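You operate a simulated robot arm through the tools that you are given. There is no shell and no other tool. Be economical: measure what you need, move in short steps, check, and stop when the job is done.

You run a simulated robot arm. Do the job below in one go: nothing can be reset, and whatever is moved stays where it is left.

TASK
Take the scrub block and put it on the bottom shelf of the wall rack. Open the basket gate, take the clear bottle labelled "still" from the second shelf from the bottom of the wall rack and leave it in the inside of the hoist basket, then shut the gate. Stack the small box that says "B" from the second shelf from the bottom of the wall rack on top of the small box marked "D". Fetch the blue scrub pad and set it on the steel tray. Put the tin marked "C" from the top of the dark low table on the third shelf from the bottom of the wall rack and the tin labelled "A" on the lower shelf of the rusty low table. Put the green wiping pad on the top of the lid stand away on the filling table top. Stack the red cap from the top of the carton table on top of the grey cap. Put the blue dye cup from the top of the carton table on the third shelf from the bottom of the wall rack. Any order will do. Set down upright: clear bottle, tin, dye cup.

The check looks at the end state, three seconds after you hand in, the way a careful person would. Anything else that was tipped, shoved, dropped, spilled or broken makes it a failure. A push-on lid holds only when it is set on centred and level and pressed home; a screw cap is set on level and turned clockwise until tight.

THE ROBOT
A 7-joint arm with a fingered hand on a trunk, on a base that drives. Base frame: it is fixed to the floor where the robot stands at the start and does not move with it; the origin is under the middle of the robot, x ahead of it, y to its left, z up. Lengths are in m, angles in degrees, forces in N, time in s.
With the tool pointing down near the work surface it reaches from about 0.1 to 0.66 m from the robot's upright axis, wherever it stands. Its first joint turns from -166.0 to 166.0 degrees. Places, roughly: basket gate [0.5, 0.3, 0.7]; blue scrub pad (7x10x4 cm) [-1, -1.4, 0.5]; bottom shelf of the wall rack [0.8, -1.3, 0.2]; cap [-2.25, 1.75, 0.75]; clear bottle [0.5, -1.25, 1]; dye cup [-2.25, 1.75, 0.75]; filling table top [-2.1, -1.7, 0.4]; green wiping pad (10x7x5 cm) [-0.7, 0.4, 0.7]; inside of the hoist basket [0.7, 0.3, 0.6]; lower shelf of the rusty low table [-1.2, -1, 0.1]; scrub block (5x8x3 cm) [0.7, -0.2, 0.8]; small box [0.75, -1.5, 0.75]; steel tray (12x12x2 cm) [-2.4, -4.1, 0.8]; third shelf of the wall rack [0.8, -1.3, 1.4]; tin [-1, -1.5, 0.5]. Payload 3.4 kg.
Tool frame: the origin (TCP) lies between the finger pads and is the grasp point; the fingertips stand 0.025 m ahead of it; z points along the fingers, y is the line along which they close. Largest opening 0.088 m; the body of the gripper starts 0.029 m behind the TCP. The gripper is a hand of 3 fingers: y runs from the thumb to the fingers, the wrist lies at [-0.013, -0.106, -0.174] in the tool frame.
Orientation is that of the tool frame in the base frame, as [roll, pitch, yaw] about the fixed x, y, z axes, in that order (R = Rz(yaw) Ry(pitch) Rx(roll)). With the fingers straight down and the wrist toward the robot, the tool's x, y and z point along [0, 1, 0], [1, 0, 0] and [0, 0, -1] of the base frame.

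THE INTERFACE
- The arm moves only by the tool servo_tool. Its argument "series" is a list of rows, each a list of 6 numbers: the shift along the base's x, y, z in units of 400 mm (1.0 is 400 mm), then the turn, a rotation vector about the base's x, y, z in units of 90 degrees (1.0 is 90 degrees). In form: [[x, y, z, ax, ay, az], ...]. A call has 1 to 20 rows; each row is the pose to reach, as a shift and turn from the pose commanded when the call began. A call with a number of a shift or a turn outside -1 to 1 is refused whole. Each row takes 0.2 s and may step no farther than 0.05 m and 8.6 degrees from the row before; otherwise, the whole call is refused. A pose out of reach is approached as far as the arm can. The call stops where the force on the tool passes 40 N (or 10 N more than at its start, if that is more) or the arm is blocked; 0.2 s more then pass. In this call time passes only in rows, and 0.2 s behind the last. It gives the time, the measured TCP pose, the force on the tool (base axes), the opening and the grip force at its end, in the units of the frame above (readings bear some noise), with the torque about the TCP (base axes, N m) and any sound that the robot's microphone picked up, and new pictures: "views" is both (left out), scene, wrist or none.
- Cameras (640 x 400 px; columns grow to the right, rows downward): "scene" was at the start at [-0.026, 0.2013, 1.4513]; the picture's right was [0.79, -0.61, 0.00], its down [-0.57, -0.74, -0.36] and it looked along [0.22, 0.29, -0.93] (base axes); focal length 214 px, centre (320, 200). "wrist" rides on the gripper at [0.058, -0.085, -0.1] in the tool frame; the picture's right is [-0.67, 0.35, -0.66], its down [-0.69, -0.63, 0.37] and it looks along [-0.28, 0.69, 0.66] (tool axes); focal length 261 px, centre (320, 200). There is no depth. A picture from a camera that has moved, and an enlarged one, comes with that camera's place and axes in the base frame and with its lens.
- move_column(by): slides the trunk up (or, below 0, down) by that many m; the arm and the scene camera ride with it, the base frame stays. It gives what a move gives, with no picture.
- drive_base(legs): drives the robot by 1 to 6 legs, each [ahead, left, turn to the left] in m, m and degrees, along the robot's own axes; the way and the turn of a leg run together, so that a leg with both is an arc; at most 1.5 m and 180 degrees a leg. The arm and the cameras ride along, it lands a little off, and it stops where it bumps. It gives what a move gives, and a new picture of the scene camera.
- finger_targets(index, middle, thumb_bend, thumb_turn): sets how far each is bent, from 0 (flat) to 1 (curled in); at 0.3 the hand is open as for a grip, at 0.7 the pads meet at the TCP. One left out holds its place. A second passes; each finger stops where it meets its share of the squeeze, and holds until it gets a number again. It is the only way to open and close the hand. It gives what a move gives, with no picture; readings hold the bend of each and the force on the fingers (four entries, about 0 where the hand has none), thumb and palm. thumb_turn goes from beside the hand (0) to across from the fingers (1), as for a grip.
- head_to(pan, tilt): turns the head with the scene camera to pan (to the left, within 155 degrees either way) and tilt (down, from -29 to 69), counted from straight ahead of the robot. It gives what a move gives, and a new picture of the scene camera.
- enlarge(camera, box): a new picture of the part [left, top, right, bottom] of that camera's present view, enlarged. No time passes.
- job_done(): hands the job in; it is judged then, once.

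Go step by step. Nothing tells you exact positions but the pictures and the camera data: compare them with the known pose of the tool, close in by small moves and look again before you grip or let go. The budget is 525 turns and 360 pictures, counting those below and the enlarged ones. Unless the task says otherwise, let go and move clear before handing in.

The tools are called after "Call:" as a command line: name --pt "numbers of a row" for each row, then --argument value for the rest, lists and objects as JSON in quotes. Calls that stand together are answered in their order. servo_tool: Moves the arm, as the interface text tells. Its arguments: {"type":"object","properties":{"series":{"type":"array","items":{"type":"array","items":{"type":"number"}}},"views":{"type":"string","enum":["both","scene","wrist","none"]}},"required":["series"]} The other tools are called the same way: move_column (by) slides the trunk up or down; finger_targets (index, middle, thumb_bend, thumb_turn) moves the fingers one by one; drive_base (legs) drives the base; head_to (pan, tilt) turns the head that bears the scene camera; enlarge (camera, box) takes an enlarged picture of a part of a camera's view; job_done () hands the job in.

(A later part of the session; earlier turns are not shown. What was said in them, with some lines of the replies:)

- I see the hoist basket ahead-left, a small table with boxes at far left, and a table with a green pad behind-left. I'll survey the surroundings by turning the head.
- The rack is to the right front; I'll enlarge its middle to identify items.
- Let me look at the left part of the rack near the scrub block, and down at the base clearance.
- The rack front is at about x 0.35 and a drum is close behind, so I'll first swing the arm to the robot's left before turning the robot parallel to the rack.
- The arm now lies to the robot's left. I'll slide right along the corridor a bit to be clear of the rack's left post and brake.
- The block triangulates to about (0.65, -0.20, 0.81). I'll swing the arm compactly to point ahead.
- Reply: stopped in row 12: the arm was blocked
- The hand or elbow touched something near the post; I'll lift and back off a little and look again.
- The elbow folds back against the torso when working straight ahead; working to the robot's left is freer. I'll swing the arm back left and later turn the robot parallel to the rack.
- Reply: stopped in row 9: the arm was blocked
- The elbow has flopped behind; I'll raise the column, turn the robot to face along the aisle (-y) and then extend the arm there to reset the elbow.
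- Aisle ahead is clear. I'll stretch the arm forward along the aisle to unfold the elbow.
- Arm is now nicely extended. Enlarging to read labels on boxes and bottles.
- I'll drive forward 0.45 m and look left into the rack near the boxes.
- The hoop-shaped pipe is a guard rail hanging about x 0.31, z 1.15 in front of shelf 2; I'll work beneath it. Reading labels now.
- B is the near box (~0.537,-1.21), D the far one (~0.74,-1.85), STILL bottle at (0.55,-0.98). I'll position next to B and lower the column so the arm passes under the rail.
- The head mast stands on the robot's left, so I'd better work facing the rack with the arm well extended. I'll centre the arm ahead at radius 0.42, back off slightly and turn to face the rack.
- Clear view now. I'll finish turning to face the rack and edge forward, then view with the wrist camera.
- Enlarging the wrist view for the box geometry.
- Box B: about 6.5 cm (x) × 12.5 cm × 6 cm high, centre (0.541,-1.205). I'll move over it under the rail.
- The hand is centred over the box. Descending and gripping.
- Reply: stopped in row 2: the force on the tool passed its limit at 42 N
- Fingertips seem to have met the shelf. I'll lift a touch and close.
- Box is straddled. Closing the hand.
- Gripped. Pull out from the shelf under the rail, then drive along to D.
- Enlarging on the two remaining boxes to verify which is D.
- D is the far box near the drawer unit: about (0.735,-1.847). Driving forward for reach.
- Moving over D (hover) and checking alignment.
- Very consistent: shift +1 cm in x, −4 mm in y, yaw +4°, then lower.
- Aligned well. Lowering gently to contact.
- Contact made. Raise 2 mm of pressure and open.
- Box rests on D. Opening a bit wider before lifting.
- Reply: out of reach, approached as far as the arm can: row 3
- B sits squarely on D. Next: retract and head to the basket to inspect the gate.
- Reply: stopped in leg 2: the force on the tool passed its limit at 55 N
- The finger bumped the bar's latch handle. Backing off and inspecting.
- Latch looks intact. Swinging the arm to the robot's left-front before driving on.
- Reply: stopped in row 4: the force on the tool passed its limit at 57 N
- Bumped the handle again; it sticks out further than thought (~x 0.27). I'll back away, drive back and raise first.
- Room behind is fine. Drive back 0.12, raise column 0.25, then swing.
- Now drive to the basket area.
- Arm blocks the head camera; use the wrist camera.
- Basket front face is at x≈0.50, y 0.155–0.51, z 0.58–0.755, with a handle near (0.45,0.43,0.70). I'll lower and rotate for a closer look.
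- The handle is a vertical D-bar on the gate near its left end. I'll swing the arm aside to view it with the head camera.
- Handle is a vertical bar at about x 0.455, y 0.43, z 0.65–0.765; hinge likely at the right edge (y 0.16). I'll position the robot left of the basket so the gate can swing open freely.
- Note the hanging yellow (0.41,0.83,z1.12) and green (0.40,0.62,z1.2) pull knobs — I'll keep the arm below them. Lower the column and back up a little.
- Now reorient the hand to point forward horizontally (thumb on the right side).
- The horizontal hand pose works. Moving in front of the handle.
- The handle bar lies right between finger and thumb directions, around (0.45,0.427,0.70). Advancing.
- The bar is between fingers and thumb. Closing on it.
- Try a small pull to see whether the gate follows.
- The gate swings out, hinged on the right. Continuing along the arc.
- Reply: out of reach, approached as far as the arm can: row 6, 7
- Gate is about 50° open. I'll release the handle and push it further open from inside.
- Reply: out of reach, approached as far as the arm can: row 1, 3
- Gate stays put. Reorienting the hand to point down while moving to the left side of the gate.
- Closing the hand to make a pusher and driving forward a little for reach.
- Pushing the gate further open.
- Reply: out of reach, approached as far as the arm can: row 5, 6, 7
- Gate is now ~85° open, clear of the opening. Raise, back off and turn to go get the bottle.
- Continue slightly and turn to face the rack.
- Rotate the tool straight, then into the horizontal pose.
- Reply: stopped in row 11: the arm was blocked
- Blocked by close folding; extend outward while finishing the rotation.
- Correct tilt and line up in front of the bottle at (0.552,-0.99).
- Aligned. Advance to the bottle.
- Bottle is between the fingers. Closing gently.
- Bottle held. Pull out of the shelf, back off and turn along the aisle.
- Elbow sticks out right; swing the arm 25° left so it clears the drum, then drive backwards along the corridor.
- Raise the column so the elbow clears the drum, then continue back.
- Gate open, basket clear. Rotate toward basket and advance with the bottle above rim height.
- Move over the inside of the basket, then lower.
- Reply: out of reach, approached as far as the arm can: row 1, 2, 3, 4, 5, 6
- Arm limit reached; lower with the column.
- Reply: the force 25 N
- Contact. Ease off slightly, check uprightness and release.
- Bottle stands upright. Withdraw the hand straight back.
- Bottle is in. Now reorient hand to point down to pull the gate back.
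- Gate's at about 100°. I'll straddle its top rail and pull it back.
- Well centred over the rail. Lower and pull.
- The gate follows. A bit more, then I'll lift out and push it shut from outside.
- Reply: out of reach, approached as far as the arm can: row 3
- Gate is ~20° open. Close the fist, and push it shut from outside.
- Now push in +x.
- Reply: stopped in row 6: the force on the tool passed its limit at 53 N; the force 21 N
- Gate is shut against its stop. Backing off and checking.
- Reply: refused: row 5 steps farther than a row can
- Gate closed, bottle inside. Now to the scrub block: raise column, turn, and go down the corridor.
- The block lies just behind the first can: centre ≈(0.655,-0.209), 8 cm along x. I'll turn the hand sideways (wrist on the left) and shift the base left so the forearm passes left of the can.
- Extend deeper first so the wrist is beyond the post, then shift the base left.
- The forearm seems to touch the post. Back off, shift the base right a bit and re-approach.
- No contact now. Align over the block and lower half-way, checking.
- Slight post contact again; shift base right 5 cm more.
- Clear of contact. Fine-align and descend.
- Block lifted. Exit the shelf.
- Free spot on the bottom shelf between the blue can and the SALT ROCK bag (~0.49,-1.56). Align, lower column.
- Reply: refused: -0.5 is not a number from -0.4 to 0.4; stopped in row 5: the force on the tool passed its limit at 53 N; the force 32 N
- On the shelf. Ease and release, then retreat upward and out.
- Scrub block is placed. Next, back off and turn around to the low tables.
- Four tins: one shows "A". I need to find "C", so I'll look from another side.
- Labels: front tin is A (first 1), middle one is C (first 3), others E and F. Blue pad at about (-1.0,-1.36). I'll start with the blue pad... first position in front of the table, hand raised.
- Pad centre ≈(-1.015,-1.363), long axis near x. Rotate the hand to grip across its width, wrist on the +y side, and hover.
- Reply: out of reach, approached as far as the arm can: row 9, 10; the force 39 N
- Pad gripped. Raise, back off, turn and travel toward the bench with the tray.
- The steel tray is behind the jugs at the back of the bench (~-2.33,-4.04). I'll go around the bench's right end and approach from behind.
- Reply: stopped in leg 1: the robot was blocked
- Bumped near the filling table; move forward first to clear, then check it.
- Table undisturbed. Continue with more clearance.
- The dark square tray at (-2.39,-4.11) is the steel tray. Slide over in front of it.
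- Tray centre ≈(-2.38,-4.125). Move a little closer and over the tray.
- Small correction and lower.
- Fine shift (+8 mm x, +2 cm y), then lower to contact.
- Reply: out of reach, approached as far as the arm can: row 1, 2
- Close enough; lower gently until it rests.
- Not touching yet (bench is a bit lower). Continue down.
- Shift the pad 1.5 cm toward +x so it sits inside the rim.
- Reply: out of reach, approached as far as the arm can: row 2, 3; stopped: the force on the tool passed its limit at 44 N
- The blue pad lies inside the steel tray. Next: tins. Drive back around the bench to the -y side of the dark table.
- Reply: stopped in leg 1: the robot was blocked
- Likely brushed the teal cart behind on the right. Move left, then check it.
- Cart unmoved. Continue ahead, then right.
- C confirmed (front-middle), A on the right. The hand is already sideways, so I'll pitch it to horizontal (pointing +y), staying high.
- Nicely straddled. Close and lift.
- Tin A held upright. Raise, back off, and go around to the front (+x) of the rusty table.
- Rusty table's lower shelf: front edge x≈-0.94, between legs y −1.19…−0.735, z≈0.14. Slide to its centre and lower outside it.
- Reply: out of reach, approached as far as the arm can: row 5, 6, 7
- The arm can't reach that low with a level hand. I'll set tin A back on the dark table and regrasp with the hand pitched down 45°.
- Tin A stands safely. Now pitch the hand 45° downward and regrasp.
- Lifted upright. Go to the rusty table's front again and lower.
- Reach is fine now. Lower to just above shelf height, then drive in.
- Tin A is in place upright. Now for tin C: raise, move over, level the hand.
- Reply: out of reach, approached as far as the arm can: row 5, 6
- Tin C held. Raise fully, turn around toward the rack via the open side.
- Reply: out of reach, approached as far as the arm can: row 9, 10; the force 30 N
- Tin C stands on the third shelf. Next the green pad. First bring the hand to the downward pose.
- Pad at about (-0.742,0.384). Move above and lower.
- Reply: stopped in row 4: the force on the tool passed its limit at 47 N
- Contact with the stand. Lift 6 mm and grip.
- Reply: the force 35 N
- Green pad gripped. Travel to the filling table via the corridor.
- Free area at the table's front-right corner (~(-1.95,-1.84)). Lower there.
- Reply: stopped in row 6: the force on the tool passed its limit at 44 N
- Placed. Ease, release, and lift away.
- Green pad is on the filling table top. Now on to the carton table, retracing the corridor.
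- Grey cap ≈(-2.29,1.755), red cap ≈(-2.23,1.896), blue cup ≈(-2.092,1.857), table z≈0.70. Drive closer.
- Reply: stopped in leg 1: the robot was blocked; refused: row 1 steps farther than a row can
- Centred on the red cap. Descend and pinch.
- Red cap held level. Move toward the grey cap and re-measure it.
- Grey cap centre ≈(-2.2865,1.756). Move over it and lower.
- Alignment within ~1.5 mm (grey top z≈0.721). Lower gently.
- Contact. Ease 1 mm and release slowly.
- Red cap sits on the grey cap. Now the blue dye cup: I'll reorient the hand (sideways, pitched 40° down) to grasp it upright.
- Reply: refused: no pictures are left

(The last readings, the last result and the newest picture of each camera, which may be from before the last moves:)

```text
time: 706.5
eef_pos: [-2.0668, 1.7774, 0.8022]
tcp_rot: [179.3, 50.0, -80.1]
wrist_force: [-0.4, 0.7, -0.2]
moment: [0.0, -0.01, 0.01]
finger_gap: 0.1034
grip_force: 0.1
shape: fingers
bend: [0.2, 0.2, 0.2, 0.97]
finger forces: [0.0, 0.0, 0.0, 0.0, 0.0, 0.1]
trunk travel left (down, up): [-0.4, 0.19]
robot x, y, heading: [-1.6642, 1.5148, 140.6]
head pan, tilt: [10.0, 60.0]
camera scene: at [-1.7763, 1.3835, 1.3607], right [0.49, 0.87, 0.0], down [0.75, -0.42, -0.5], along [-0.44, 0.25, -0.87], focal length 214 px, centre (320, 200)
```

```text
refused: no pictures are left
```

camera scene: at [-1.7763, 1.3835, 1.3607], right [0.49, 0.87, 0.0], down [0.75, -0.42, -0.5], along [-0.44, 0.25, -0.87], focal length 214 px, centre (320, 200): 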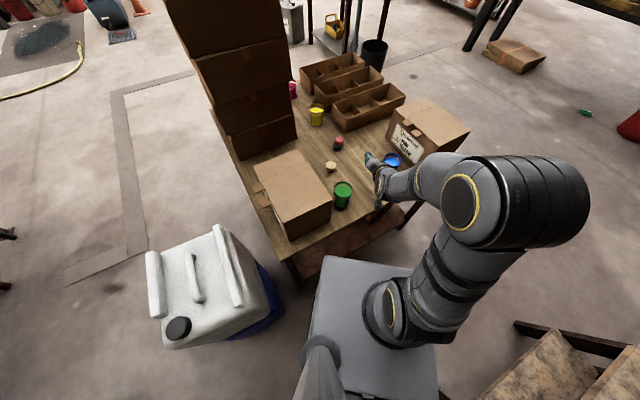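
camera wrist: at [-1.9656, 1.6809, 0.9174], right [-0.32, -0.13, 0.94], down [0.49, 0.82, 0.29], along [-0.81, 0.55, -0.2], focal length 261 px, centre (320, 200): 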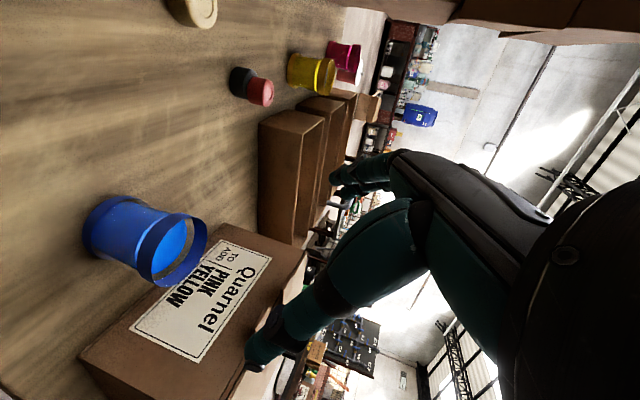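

No more pictures are available, so I continue by measured positions and force. Approach the cup along the finger direction.

Call:
servo_tool --pt "-0.017 0.06 -0.054 0 0 0" --pt "-0.034 0.121 -0.107 0 0 0" --pt "-0.049 0.175 -0.16 0 0 0" --views "none"

```text
time: 707.3
eef_pos: [-2.087, 1.8484, 0.7393]
tcp_rot: [179.3, 49.8, -80.1]
wrist_force: [-0.2, -1.0, 0.5]
moment: [0.0, -0.01, 0.02]
finger_gap: 0.1032
grip_force: 0.0
shape: fingers
bend: [0.2, 0.2, 0.2, 0.97]
finger forces: [0.0, 0.1, 0.0, 0.1, 0.0, 0.0]
trunk travel left (down, up): [-0.4, 0.19]
robot x, y, heading: [-1.6647, 1.5117, 140.7]
head pan, tilt: [10.0, 60.0]
no pictures are left
```

Call:
finger_targets --index 0.3 --middle 0.3 --thumb_bend 0.3

Call:
finger_targets --index 0.36 --middle 0.36 --thumb_bend 0.36

```text
time: 708.3
eef_pos: [-2.0861, 1.8471, 0.7377]
tcp_rot: [179.4, 50.0, -80.0]
wrist_force: [0.4, 1.0, -0.2]
moment: [0.01, 0.01, 0.0]
finger_gap: 0.085
grip_force: 0.0
shape: fingers
bend: [0.3, 0.3, 0.3, 0.97]
finger forces: [0.1, 0.1, 0.1, 0.1, 0.0, 0.1]
trunk travel left (down, up): [-0.4, 0.19]
robot x, y, heading: [-1.6625, 1.512, 140.4]
head pan, tilt: [10.0, 60.0]
```

```text
time: 709.3
eef_pos: [-2.0869, 1.8471, 0.7388]
tcp_rot: [179.4, 49.9, -80.0]
wrist_force: [-0.4, -0.5, -0.5]
moment: [0.03, 0.04, 0.02]
finger_gap: 0.0728
grip_force: 0.0
shape: fingers
bend: [0.36, 0.36, 0.36, 0.97]
finger forces: [0.0, 0.0, 0.0, 0.0, 0.0, 0.0]
trunk travel left (down, up): [-0.4, 0.19]
robot x, y, heading: [-1.6668, 1.5177, 140.6]
head pan, tilt: [10.0, 60.0]
```

Call:
finger_targets --index 0.4 --middle 0.4 --thumb_bend 0.4

Call:
finger_targets --index 0.45 --middle 0.45 --thumb_bend 0.45

```text
time: 710.3
eef_pos: [-2.0868, 1.8461, 0.7387]
tcp_rot: [179.5, 50.0, -80.0]
wrist_force: [0.0, -0.1, 0.8]
moment: [-0.03, 0.01, -0.02]
finger_gap: 0.064
grip_force: 0.1
shape: fingers
bend: [0.4, 0.4, 0.4, 0.97]
finger forces: [0.1, 0.0, 0.1, 0.0, 0.1, 0.0]
trunk travel left (down, up): [-0.4, 0.19]
robot x, y, heading: [-1.6646, 1.5121, 140.5]
head pan, tilt: [10.0, 60.0]
```

```text
time: 711.3
eef_pos: [-2.0857, 1.8468, 0.7382]
tcp_rot: [179.4, 50.0, -80.0]
wrist_force: [-0.7, -0.2, 0.9]
moment: [0.02, 0.0, 0.01]
finger_gap: 0.0564
grip_force: 1.5
shape: fingers
bend: [0.43, 0.45, 0.44, 0.97]
finger forces: [1.5, 0.0, 0.0, 0.0, 1.0, 0.0]
trunk travel left (down, up): [-0.4, 0.19]
robot x, y, heading: [-1.6637, 1.5097, 140.6]
head pan, tilt: [10.0, 60.0]
```

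Both sides touch evenly. Open slightly, advance 8 mm for a deeper grip, and close firmly.

Call:
finger_targets --index 0.38 --middle 0.38 --thumb_bend 0.38

Call:
servo_tool --pt "-0.002 0.01 0 0 0 0" --pt "-0.004 0.021 0 0 0 0" --views "none"

Call:
finger_targets --index 0.47 --middle 0.47 --thumb_bend 0.47

```text
time: 712.3
eef_pos: [-2.087, 1.8466, 0.7381]
tcp_rot: [179.2, 49.9, -80.3]
wrist_force: [-0.1, 0.2, 0.3]
moment: [0.01, -0.01, 0.0]
finger_gap: 0.0674
grip_force: 0.0
shape: fingers
bend: [0.38, 0.38, 0.38, 0.97]
finger forces: [0.1, 0.0, 0.0, 0.0, 0.0, 0.0]
trunk travel left (down, up): [-0.4, 0.19]
robot x, y, heading: [-1.665, 1.5145, 140.7]
head pan, tilt: [10.0, 60.0]
```

```text
time: 712.9
eef_pos: [-2.0881, 1.8557, 0.7374]
tcp_rot: [179.4, 49.9, -80.1]
wrist_force: [-0.1, 0.1, 0.5]
moment: [0.01, 0.0, -0.05]
finger_gap: 0.0674
grip_force: 0.1
shape: fingers
bend: [0.38, 0.38, 0.38, 0.97]
finger forces: [0.0, 0.0, 0.1, 0.0, 0.1, 0.0]
trunk travel left (down, up): [-0.4, 0.19]
robot x, y, heading: [-1.6642, 1.5132, 140.8]
head pan, tilt: [10.0, 60.0]
no pictures are left
```

```text
time: 713.9
eef_pos: [-2.0897, 1.8551, 0.7395]
tcp_rot: [179.4, 49.9, -80.0]
wrist_force: [-0.3, -0.1, -0.3]
moment: [-0.01, 0.01, 0.03]
finger_gap: 0.0587
grip_force: 4.6
shape: fingers
bend: [0.42, 0.47, 0.43, 0.97]
finger forces: [4.8, 0.0, 0.0, 0.0, 5.2, 0.0]
trunk travel left (down, up): [-0.4, 0.19]
robot x, y, heading: [-1.6651, 1.5115, 140.7]
head pan, tilt: [10.0, 60.0]
```

Call:
finger_targets --index 0.55 --middle 0.55 --thumb_bend 0.55

Call:
servo_tool --pt "0 0 0.03 0 0 0" --pt "0 0 0.08 0 0 0" --pt "0 0 0.14 0 0 0" --views "none"

```text
time: 714.9
eef_pos: [-2.0889, 1.8552, 0.7371]
tcp_rot: [179.5, 49.9, -80.0]
wrist_force: [-0.5, 0.4, 0.2]
moment: [0.0, 0.06, 0.03]
finger_gap: 0.0551
grip_force: 13.0
shape: fingers
bend: [0.43, 0.53, 0.47, 0.97]
finger forces: [11.2, 1.5, 0.0, 0.0, 13.0, 0.1]
trunk travel left (down, up): [-0.4, 0.19]
robot x, y, heading: [-1.6628, 1.5119, 140.4]
head pan, tilt: [10.0, 60.0]
```

```text
time: 715.7
eef_pos: [-2.0878, 1.8556, 0.7937]
tcp_rot: [179.6, 50.0, -79.9]
wrist_force: [0.0, -0.2, -1.2]
moment: [0.01, 0.0, -0.01]
finger_gap: 0.0553
grip_force: 12.8
shape: fingers
bend: [0.43, 0.53, 0.47, 0.97]
finger forces: [11.1, 1.4, 0.0, 0.0, 13.0, 0.0]
trunk travel left (down, up): [-0.4, 0.19]
robot x, y, heading: [-1.6669, 1.5083, 140.8]
head pan, tilt: [10.0, 60.0]
no pictures are left
```

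Cup lifted. Back away from the table carefully.

Call:
move_column --by 0.15

Call:
drive_base --legs '[[-0.42, 0, 0]]'

```text
time: 717.5
eef_pos: [-2.0891, 1.8556, 0.9439]
tcp_rot: [179.4, 49.9, -80.0]
wrist_force: [1.2, 0.8, -2.0]
moment: [0.0, 0.01, -0.03]
finger_gap: 0.055
grip_force: 12.6
shape: fingers
bend: [0.43, 0.53, 0.47, 0.97]
finger forces: [11.1, 1.4, 0.0, 0.0, 13.0, 0.0]
trunk travel left (down, up): [-0.55, 0.04]
robot x, y, heading: [-1.6624, 1.5116, 140.5]
head pan, tilt: [10.0, 60.0]
```

```text
time: 720.0
eef_pos: [-1.766, 1.5916, 0.9437]
tcp_rot: [179.3, 49.9, -80.4]
wrist_force: [-0.9, 0.1, -1.7]
moment: [-0.04, 0.01, 0.01]
finger_gap: 0.0548
grip_force: 12.8
shape: fingers
bend: [0.43, 0.53, 0.47, 0.97]
finger forces: [11.1, 1.4, 0.0, 0.2, 13.0, 0.0]
trunk travel left (down, up): [-0.55, 0.04]
robot x, y, heading: [-1.3471, 1.245, 140.1]
head pan, tilt: [10.0, 60.0]
```

Call:
drive_base --legs '[[0, 0, 40], [0, 0.3, 0], [-0.7, 0, 0]]'

Call:
move_column --by 0.04

Call:
servo_tool --pt "0 0 0.1 0 0 0" --pt "0 0 0.2 0 0 0" --pt "0 0 0.3 0 0 0" --pt "0 0 0.4 0 0 0" --pt "0 0 0.5 0 0 0" --pt "0 0 0.6 0 0 0" --pt "0 0 0.7 0 0 0" --pt "0 0 0.8 0 0 0" --pt "0 0 0.9 0 0 0" --pt "0 0 1.0 0 0 0" --views "none"

```text
time: 727.4
eef_pos: [-1.1872, 0.9429, 0.9458]
tcp_rot: [179.4, 50.0, -40.2]
wrist_force: [-0.5, -0.2, -1.4]
moment: [-0.01, 0.0, -0.02]
finger_gap: 0.0548
grip_force: 12.9
shape: fingers
bend: [0.43, 0.53, 0.47, 0.97]
finger forces: [10.9, 1.4, 0.0, 0.1, 12.6, 0.0]
trunk travel left (down, up): [-0.55, 0.04]
robot x, y, heading: [-0.6424, 0.949, -179.7]
head pan, tilt: [10.0, 60.0]
```

```text
time: 728.2
eef_pos: [-1.1865, 0.9426, 0.9843]
tcp_rot: [179.6, 49.9, -40.0]
wrist_force: [-0.8, -0.3, -1.9]
moment: [0.02, -0.02, -0.02]
finger_gap: 0.0547
grip_force: 12.0
shape: fingers
bend: [0.43, 0.53, 0.47, 0.97]
finger forces: [11.0, 1.4, 0.0, 0.0, 12.7, 0.0]
trunk travel left (down, up): [-0.59, 0.0]
robot x, y, heading: [-0.6396, 0.9545, -179.4]
head pan, tilt: [10.0, 60.0]
```

```text
time: 730.4
eef_pos: [-1.1862, 0.9415, 1.3845]
tcp_rot: [179.5, 49.9, -40.1]
wrist_force: [-0.3, 0.8, -1.6]
moment: [-0.06, -0.03, 0.07]
finger_gap: 0.0536
grip_force: 12.0
shape: fingers
bend: [0.44, 0.54, 0.48, 0.97]
finger forces: [10.9, 1.6, 0.0, 0.1, 12.2, 0.1]
out of reach, approached as far as the arm can: row 4
trunk travel left (down, up): [-0.59, 0.0]
robot x, y, heading: [-0.6444, 0.9568, -179.3]
head pan, tilt: [10.0, 60.0]
no pictures are left
```

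Call:
servo_tool --pt "0 0 0.06 0 0 0" --pt "0 0 0.12 0 0 0" --pt "0 0 0.17 0 0 0" --views "none"

```text
time: 731.2
eef_pos: [-1.1869, 0.9418, 1.4502]
tcp_rot: [179.5, 49.9, -40.0]
wrist_force: [0.6, -0.2, -2.3]
moment: [0.01, -0.01, 0.01]
finger_gap: 0.0538
grip_force: 12.8
shape: fingers
bend: [0.44, 0.54, 0.48, 0.97]
finger forces: [11.0, 1.5, 0.1, 0.1, 12.3, 0.0]
trunk travel left (down, up): [-0.59, 0.0]
robot x, y, heading: [-0.6428, 0.9541, -179.4]
head pan, tilt: [10.0, 60.0]
no pictures are left
```

Call:
drive_base --legs '[[-0.48, 0, 0], [0, 0, 89.4], [1.0, 0, 0], [0.85, 0, 0]]'

```text
time: 746.7
eef_pos: [-0.1713, -1.4388, 1.4526]
tcp_rot: [179.5, 49.9, 48.9]
wrist_force: [-0.3, -0.6, -2.5]
moment: [0.01, -0.01, 0.02]
finger_gap: 0.0535
grip_force: 11.9
shape: fingers
bend: [0.44, 0.54, 0.48, 0.97]
finger forces: [10.2, 1.5, 0.1, 0.0, 11.3, 0.0]
trunk travel left (down, up): [-0.59, 0.0]
robot x, y, heading: [-0.172, -0.8952, -90.4]
head pan, tilt: [10.0, 60.0]
```

Call:
drive_base --legs '[[0, 0, 90.4], [0, 0.2, 0]]'

```text
time: 752.2
eef_pos: [0.3749, -0.685, 1.4531]
tcp_rot: [179.4, 49.9, 139.6]
wrist_force: [-0.2, 1.2, -1.6]
moment: [-0.03, -0.02, -0.02]
finger_gap: 0.0531
grip_force: 11.5
shape: fingers
bend: [0.44, 0.54, 0.48, 0.97]
finger forces: [9.9, 1.5, 0.1, 0.0, 10.9, 0.0]
trunk travel left (down, up): [-0.59, 0.0]
robot x, y, heading: [-0.1763, -0.6953, 0.4]
head pan, tilt: [10.0, 60.0]
```

Call:
drive_base --legs '[[0.14, 0, 0]]'

Call:
servo_tool --pt "0 0 -0.02 0 0 0" --pt "0 0 -0.035 0 0 0" --pt "0 0 -0.05 0 0 0" --pt "0 0 -0.06 0 0 0" --views "none"

```text
time: 753.5
eef_pos: [0.5134, -0.6859, 1.4511]
tcp_rot: [179.7, 49.9, 139.8]
wrist_force: [0.4, -0.3, -1.7]
moment: [0.01, 0.0, 0.04]
finger_gap: 0.0534
grip_force: 11.4
shape: fingers
bend: [0.44, 0.54, 0.48, 0.97]
finger forces: [9.9, 1.5, 0.0, 0.0, 10.7, 0.0]
trunk travel left (down, up): [-0.59, 0.0]
robot x, y, heading: [-0.037, -0.6882, 0.3]
head pan, tilt: [10.0, 60.0]
```

```text
time: 754.5
eef_pos: [0.5135, -0.6858, 1.4271]
tcp_rot: [179.4, 49.9, 139.7]
wrist_force: [0.5, -0.3, -2.1]
moment: [-0.02, 0.0, -0.01]
finger_gap: 0.0534
grip_force: 11.0
shape: fingers
bend: [0.44, 0.54, 0.48, 0.97]
finger forces: [9.9, 1.5, 0.0, 0.1, 10.7, 0.0]
trunk travel left (down, up): [-0.59, 0.0]
robot x, y, heading: [-0.0282, -0.6908, 0.5]
head pan, tilt: [10.0, 60.0]
no pictures are left
```

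Call:
servo_tool --pt "0 0 -0.012 0 0 0" --pt "0 0 -0.022 0 0 0" --pt "0 0 -0.028 0 0 0" --views "none"

```text
time: 755.3
eef_pos: [0.5109, -0.6859, 1.4189]
tcp_rot: [179.5, 50.0, 139.8]
wrist_force: [-0.5, -0.4, 4.0]
moment: [0.07, -0.05, 0.01]
finger_gap: 0.0532
grip_force: 11.2
shape: fingers
bend: [0.44, 0.54, 0.48, 0.97]
finger forces: [10.1, 1.8, 0.0, 0.1, 10.7, 0.0]
trunk travel left (down, up): [-0.59, 0.0]
robot x, y, heading: [-0.0294, -0.6939, 0.2]
head pan, tilt: [10.0, 60.0]
no pictures are left
```

Contact felt. Press very slightly to seat it flat, then release slowly.

Call:
servo_tool --pt "0 0 -0.004 0 0 0" --views "none"

Call:
finger_targets --index 0.43 --middle 0.45 --thumb_bend 0.44

```text
time: 755.7
eef_pos: [0.5111, -0.6853, 1.4157]
tcp_rot: [179.2, 50.1, 139.5]
wrist_force: [0.1, 0.8, 10.4]
moment: [0.09, -0.08, -0.04]
finger_gap: 0.0531
grip_force: 10.8
shape: fingers
bend: [0.44, 0.53, 0.48, 0.98]
finger forces: [10.2, 2.2, 0.1, 0.0, 10.6, 0.0]
trunk travel left (down, up): [-0.59, 0.0]
robot x, y, heading: [-0.0348, -0.6919, 0.3]
head pan, tilt: [10.0, 60.0]
no pictures are left
```

```text
time: 756.7
eef_pos: [0.5123, -0.6855, 1.4147]
tcp_rot: [179.6, 49.9, 139.8]
wrist_force: [-2.1, 0.8, 1.0]
moment: [-0.01, 0.02, 0.01]
finger_gap: 0.0597
grip_force: 1.5
shape: fingers
bend: [0.42, 0.45, 0.43, 0.98]
finger forces: [1.7, 0.0, 0.0, 0.0, 2.3, 0.0]
trunk travel left (down, up): [-0.59, 0.0]
robot x, y, heading: [-0.033, -0.6948, 0.0]
head pan, tilt: [10.0, 60.0]
```

Call:
finger_targets --index 0.36 --middle 0.36 --thumb_bend 0.36

Call:
finger_targets --index 0.2 --middle 0.2 --thumb_bend 0.2

```text
time: 757.7
eef_pos: [0.5114, -0.6869, 1.4149]
tcp_rot: [179.6, 49.8, 139.8]
wrist_force: [-0.9, -0.5, 0.1]
moment: [0.01, 0.05, -0.01]
finger_gap: 0.0716
grip_force: 0.0
shape: fingers
bend: [0.36, 0.36, 0.36, 0.98]
finger forces: [0.0, 0.0, 0.1, 0.0, 0.0, 0.1]
trunk travel left (down, up): [-0.59, 0.0]
robot x, y, heading: [-0.0348, -0.69, 0.2]
head pan, tilt: [10.0, 60.0]
```

```text
time: 758.7
eef_pos: [0.5115, -0.6849, 1.4152]
tcp_rot: [179.5, 49.9, 139.7]
wrist_force: [0.2, 0.8, -0.1]
moment: [0.01, 0.0, 0.01]
finger_gap: 0.103
grip_force: 0.0
shape: fingers
bend: [0.2, 0.2, 0.2, 0.98]
finger forces: [0.1, 0.0, 0.0, 0.1, 0.0, 0.1]
trunk travel left (down, up): [-0.59, 0.0]
robot x, y, heading: [-0.0347, -0.6915, 0.4]
head pan, tilt: [10.0, 60.0]
```

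Call:
servo_tool --pt "-0.038 0.0324 0.005 0 0 0" --pt "-0.1 0.086 0.012 0 0 0" --pt "-0.17 0.145 0.02 0 0 0" --pt "-0.24 0.205 0.03 0 0 0" --views "none"

Call:
drive_base --legs '[[-0.1, -0.1, 0]]'

```text
time: 759.7
eef_pos: [0.415, -0.6034, 1.4278]
tcp_rot: [179.4, 49.9, 139.5]
wrist_force: [-0.9, -0.4, -0.5]
moment: [-0.05, 0.04, 0.02]
finger_gap: 0.1031
grip_force: 0.1
shape: fingers
bend: [0.2, 0.2, 0.2, 0.98]
finger forces: [0.0, 0.0, 0.0, 0.1, 0.1, 0.0]
trunk travel left (down, up): [-0.59, 0.0]
robot x, y, heading: [-0.0299, -0.6908, 0.3]
head pan, tilt: [10.0, 60.0]
no pictures are left
```

```text
time: 761.0
eef_pos: [0.3161, -0.7045, 1.427]
tcp_rot: [179.3, 49.8, 139.7]
wrist_force: [0.4, 0.0, 0.5]
moment: [0.02, -0.03, 0.04]
finger_gap: 0.1033
grip_force: 0.1
shape: fingers
bend: [0.2, 0.2, 0.2, 0.98]
finger forces: [0.0, 0.0, 0.0, 0.0, 0.1, 0.0]
trunk travel left (down, up): [-0.59, 0.0]
robot x, y, heading: [-0.1315, -0.7915, 0.4]
head pan, tilt: [10.0, 60.0]
```

By the readings the cup was set down with contact felt and the hand came away without touching anything, though I couldn't see this last placement. All the jobs are finished and the hand is clear, so I'm handing in.

Call:
job_done

```text
The job is handed in.
```

I finished every item and handed the job in. The camera pictures ran out just before I gripped the blue dye cup, so I placed it on the third shelf by position and force readings alone and never saw it standing there.

I also bumped some things on the way:
- **Rack bar latch:** I knocked the handle of the orange bar twice.
- **Filling table, teal cart and carton table:** I touched each one lightly.
- **Rack post:** the arm pressed against it while I reached for the scrub block.

The latch, the filling table and the cart looked undisturbed in later pictures. I didn't check the carton table or the post separately.
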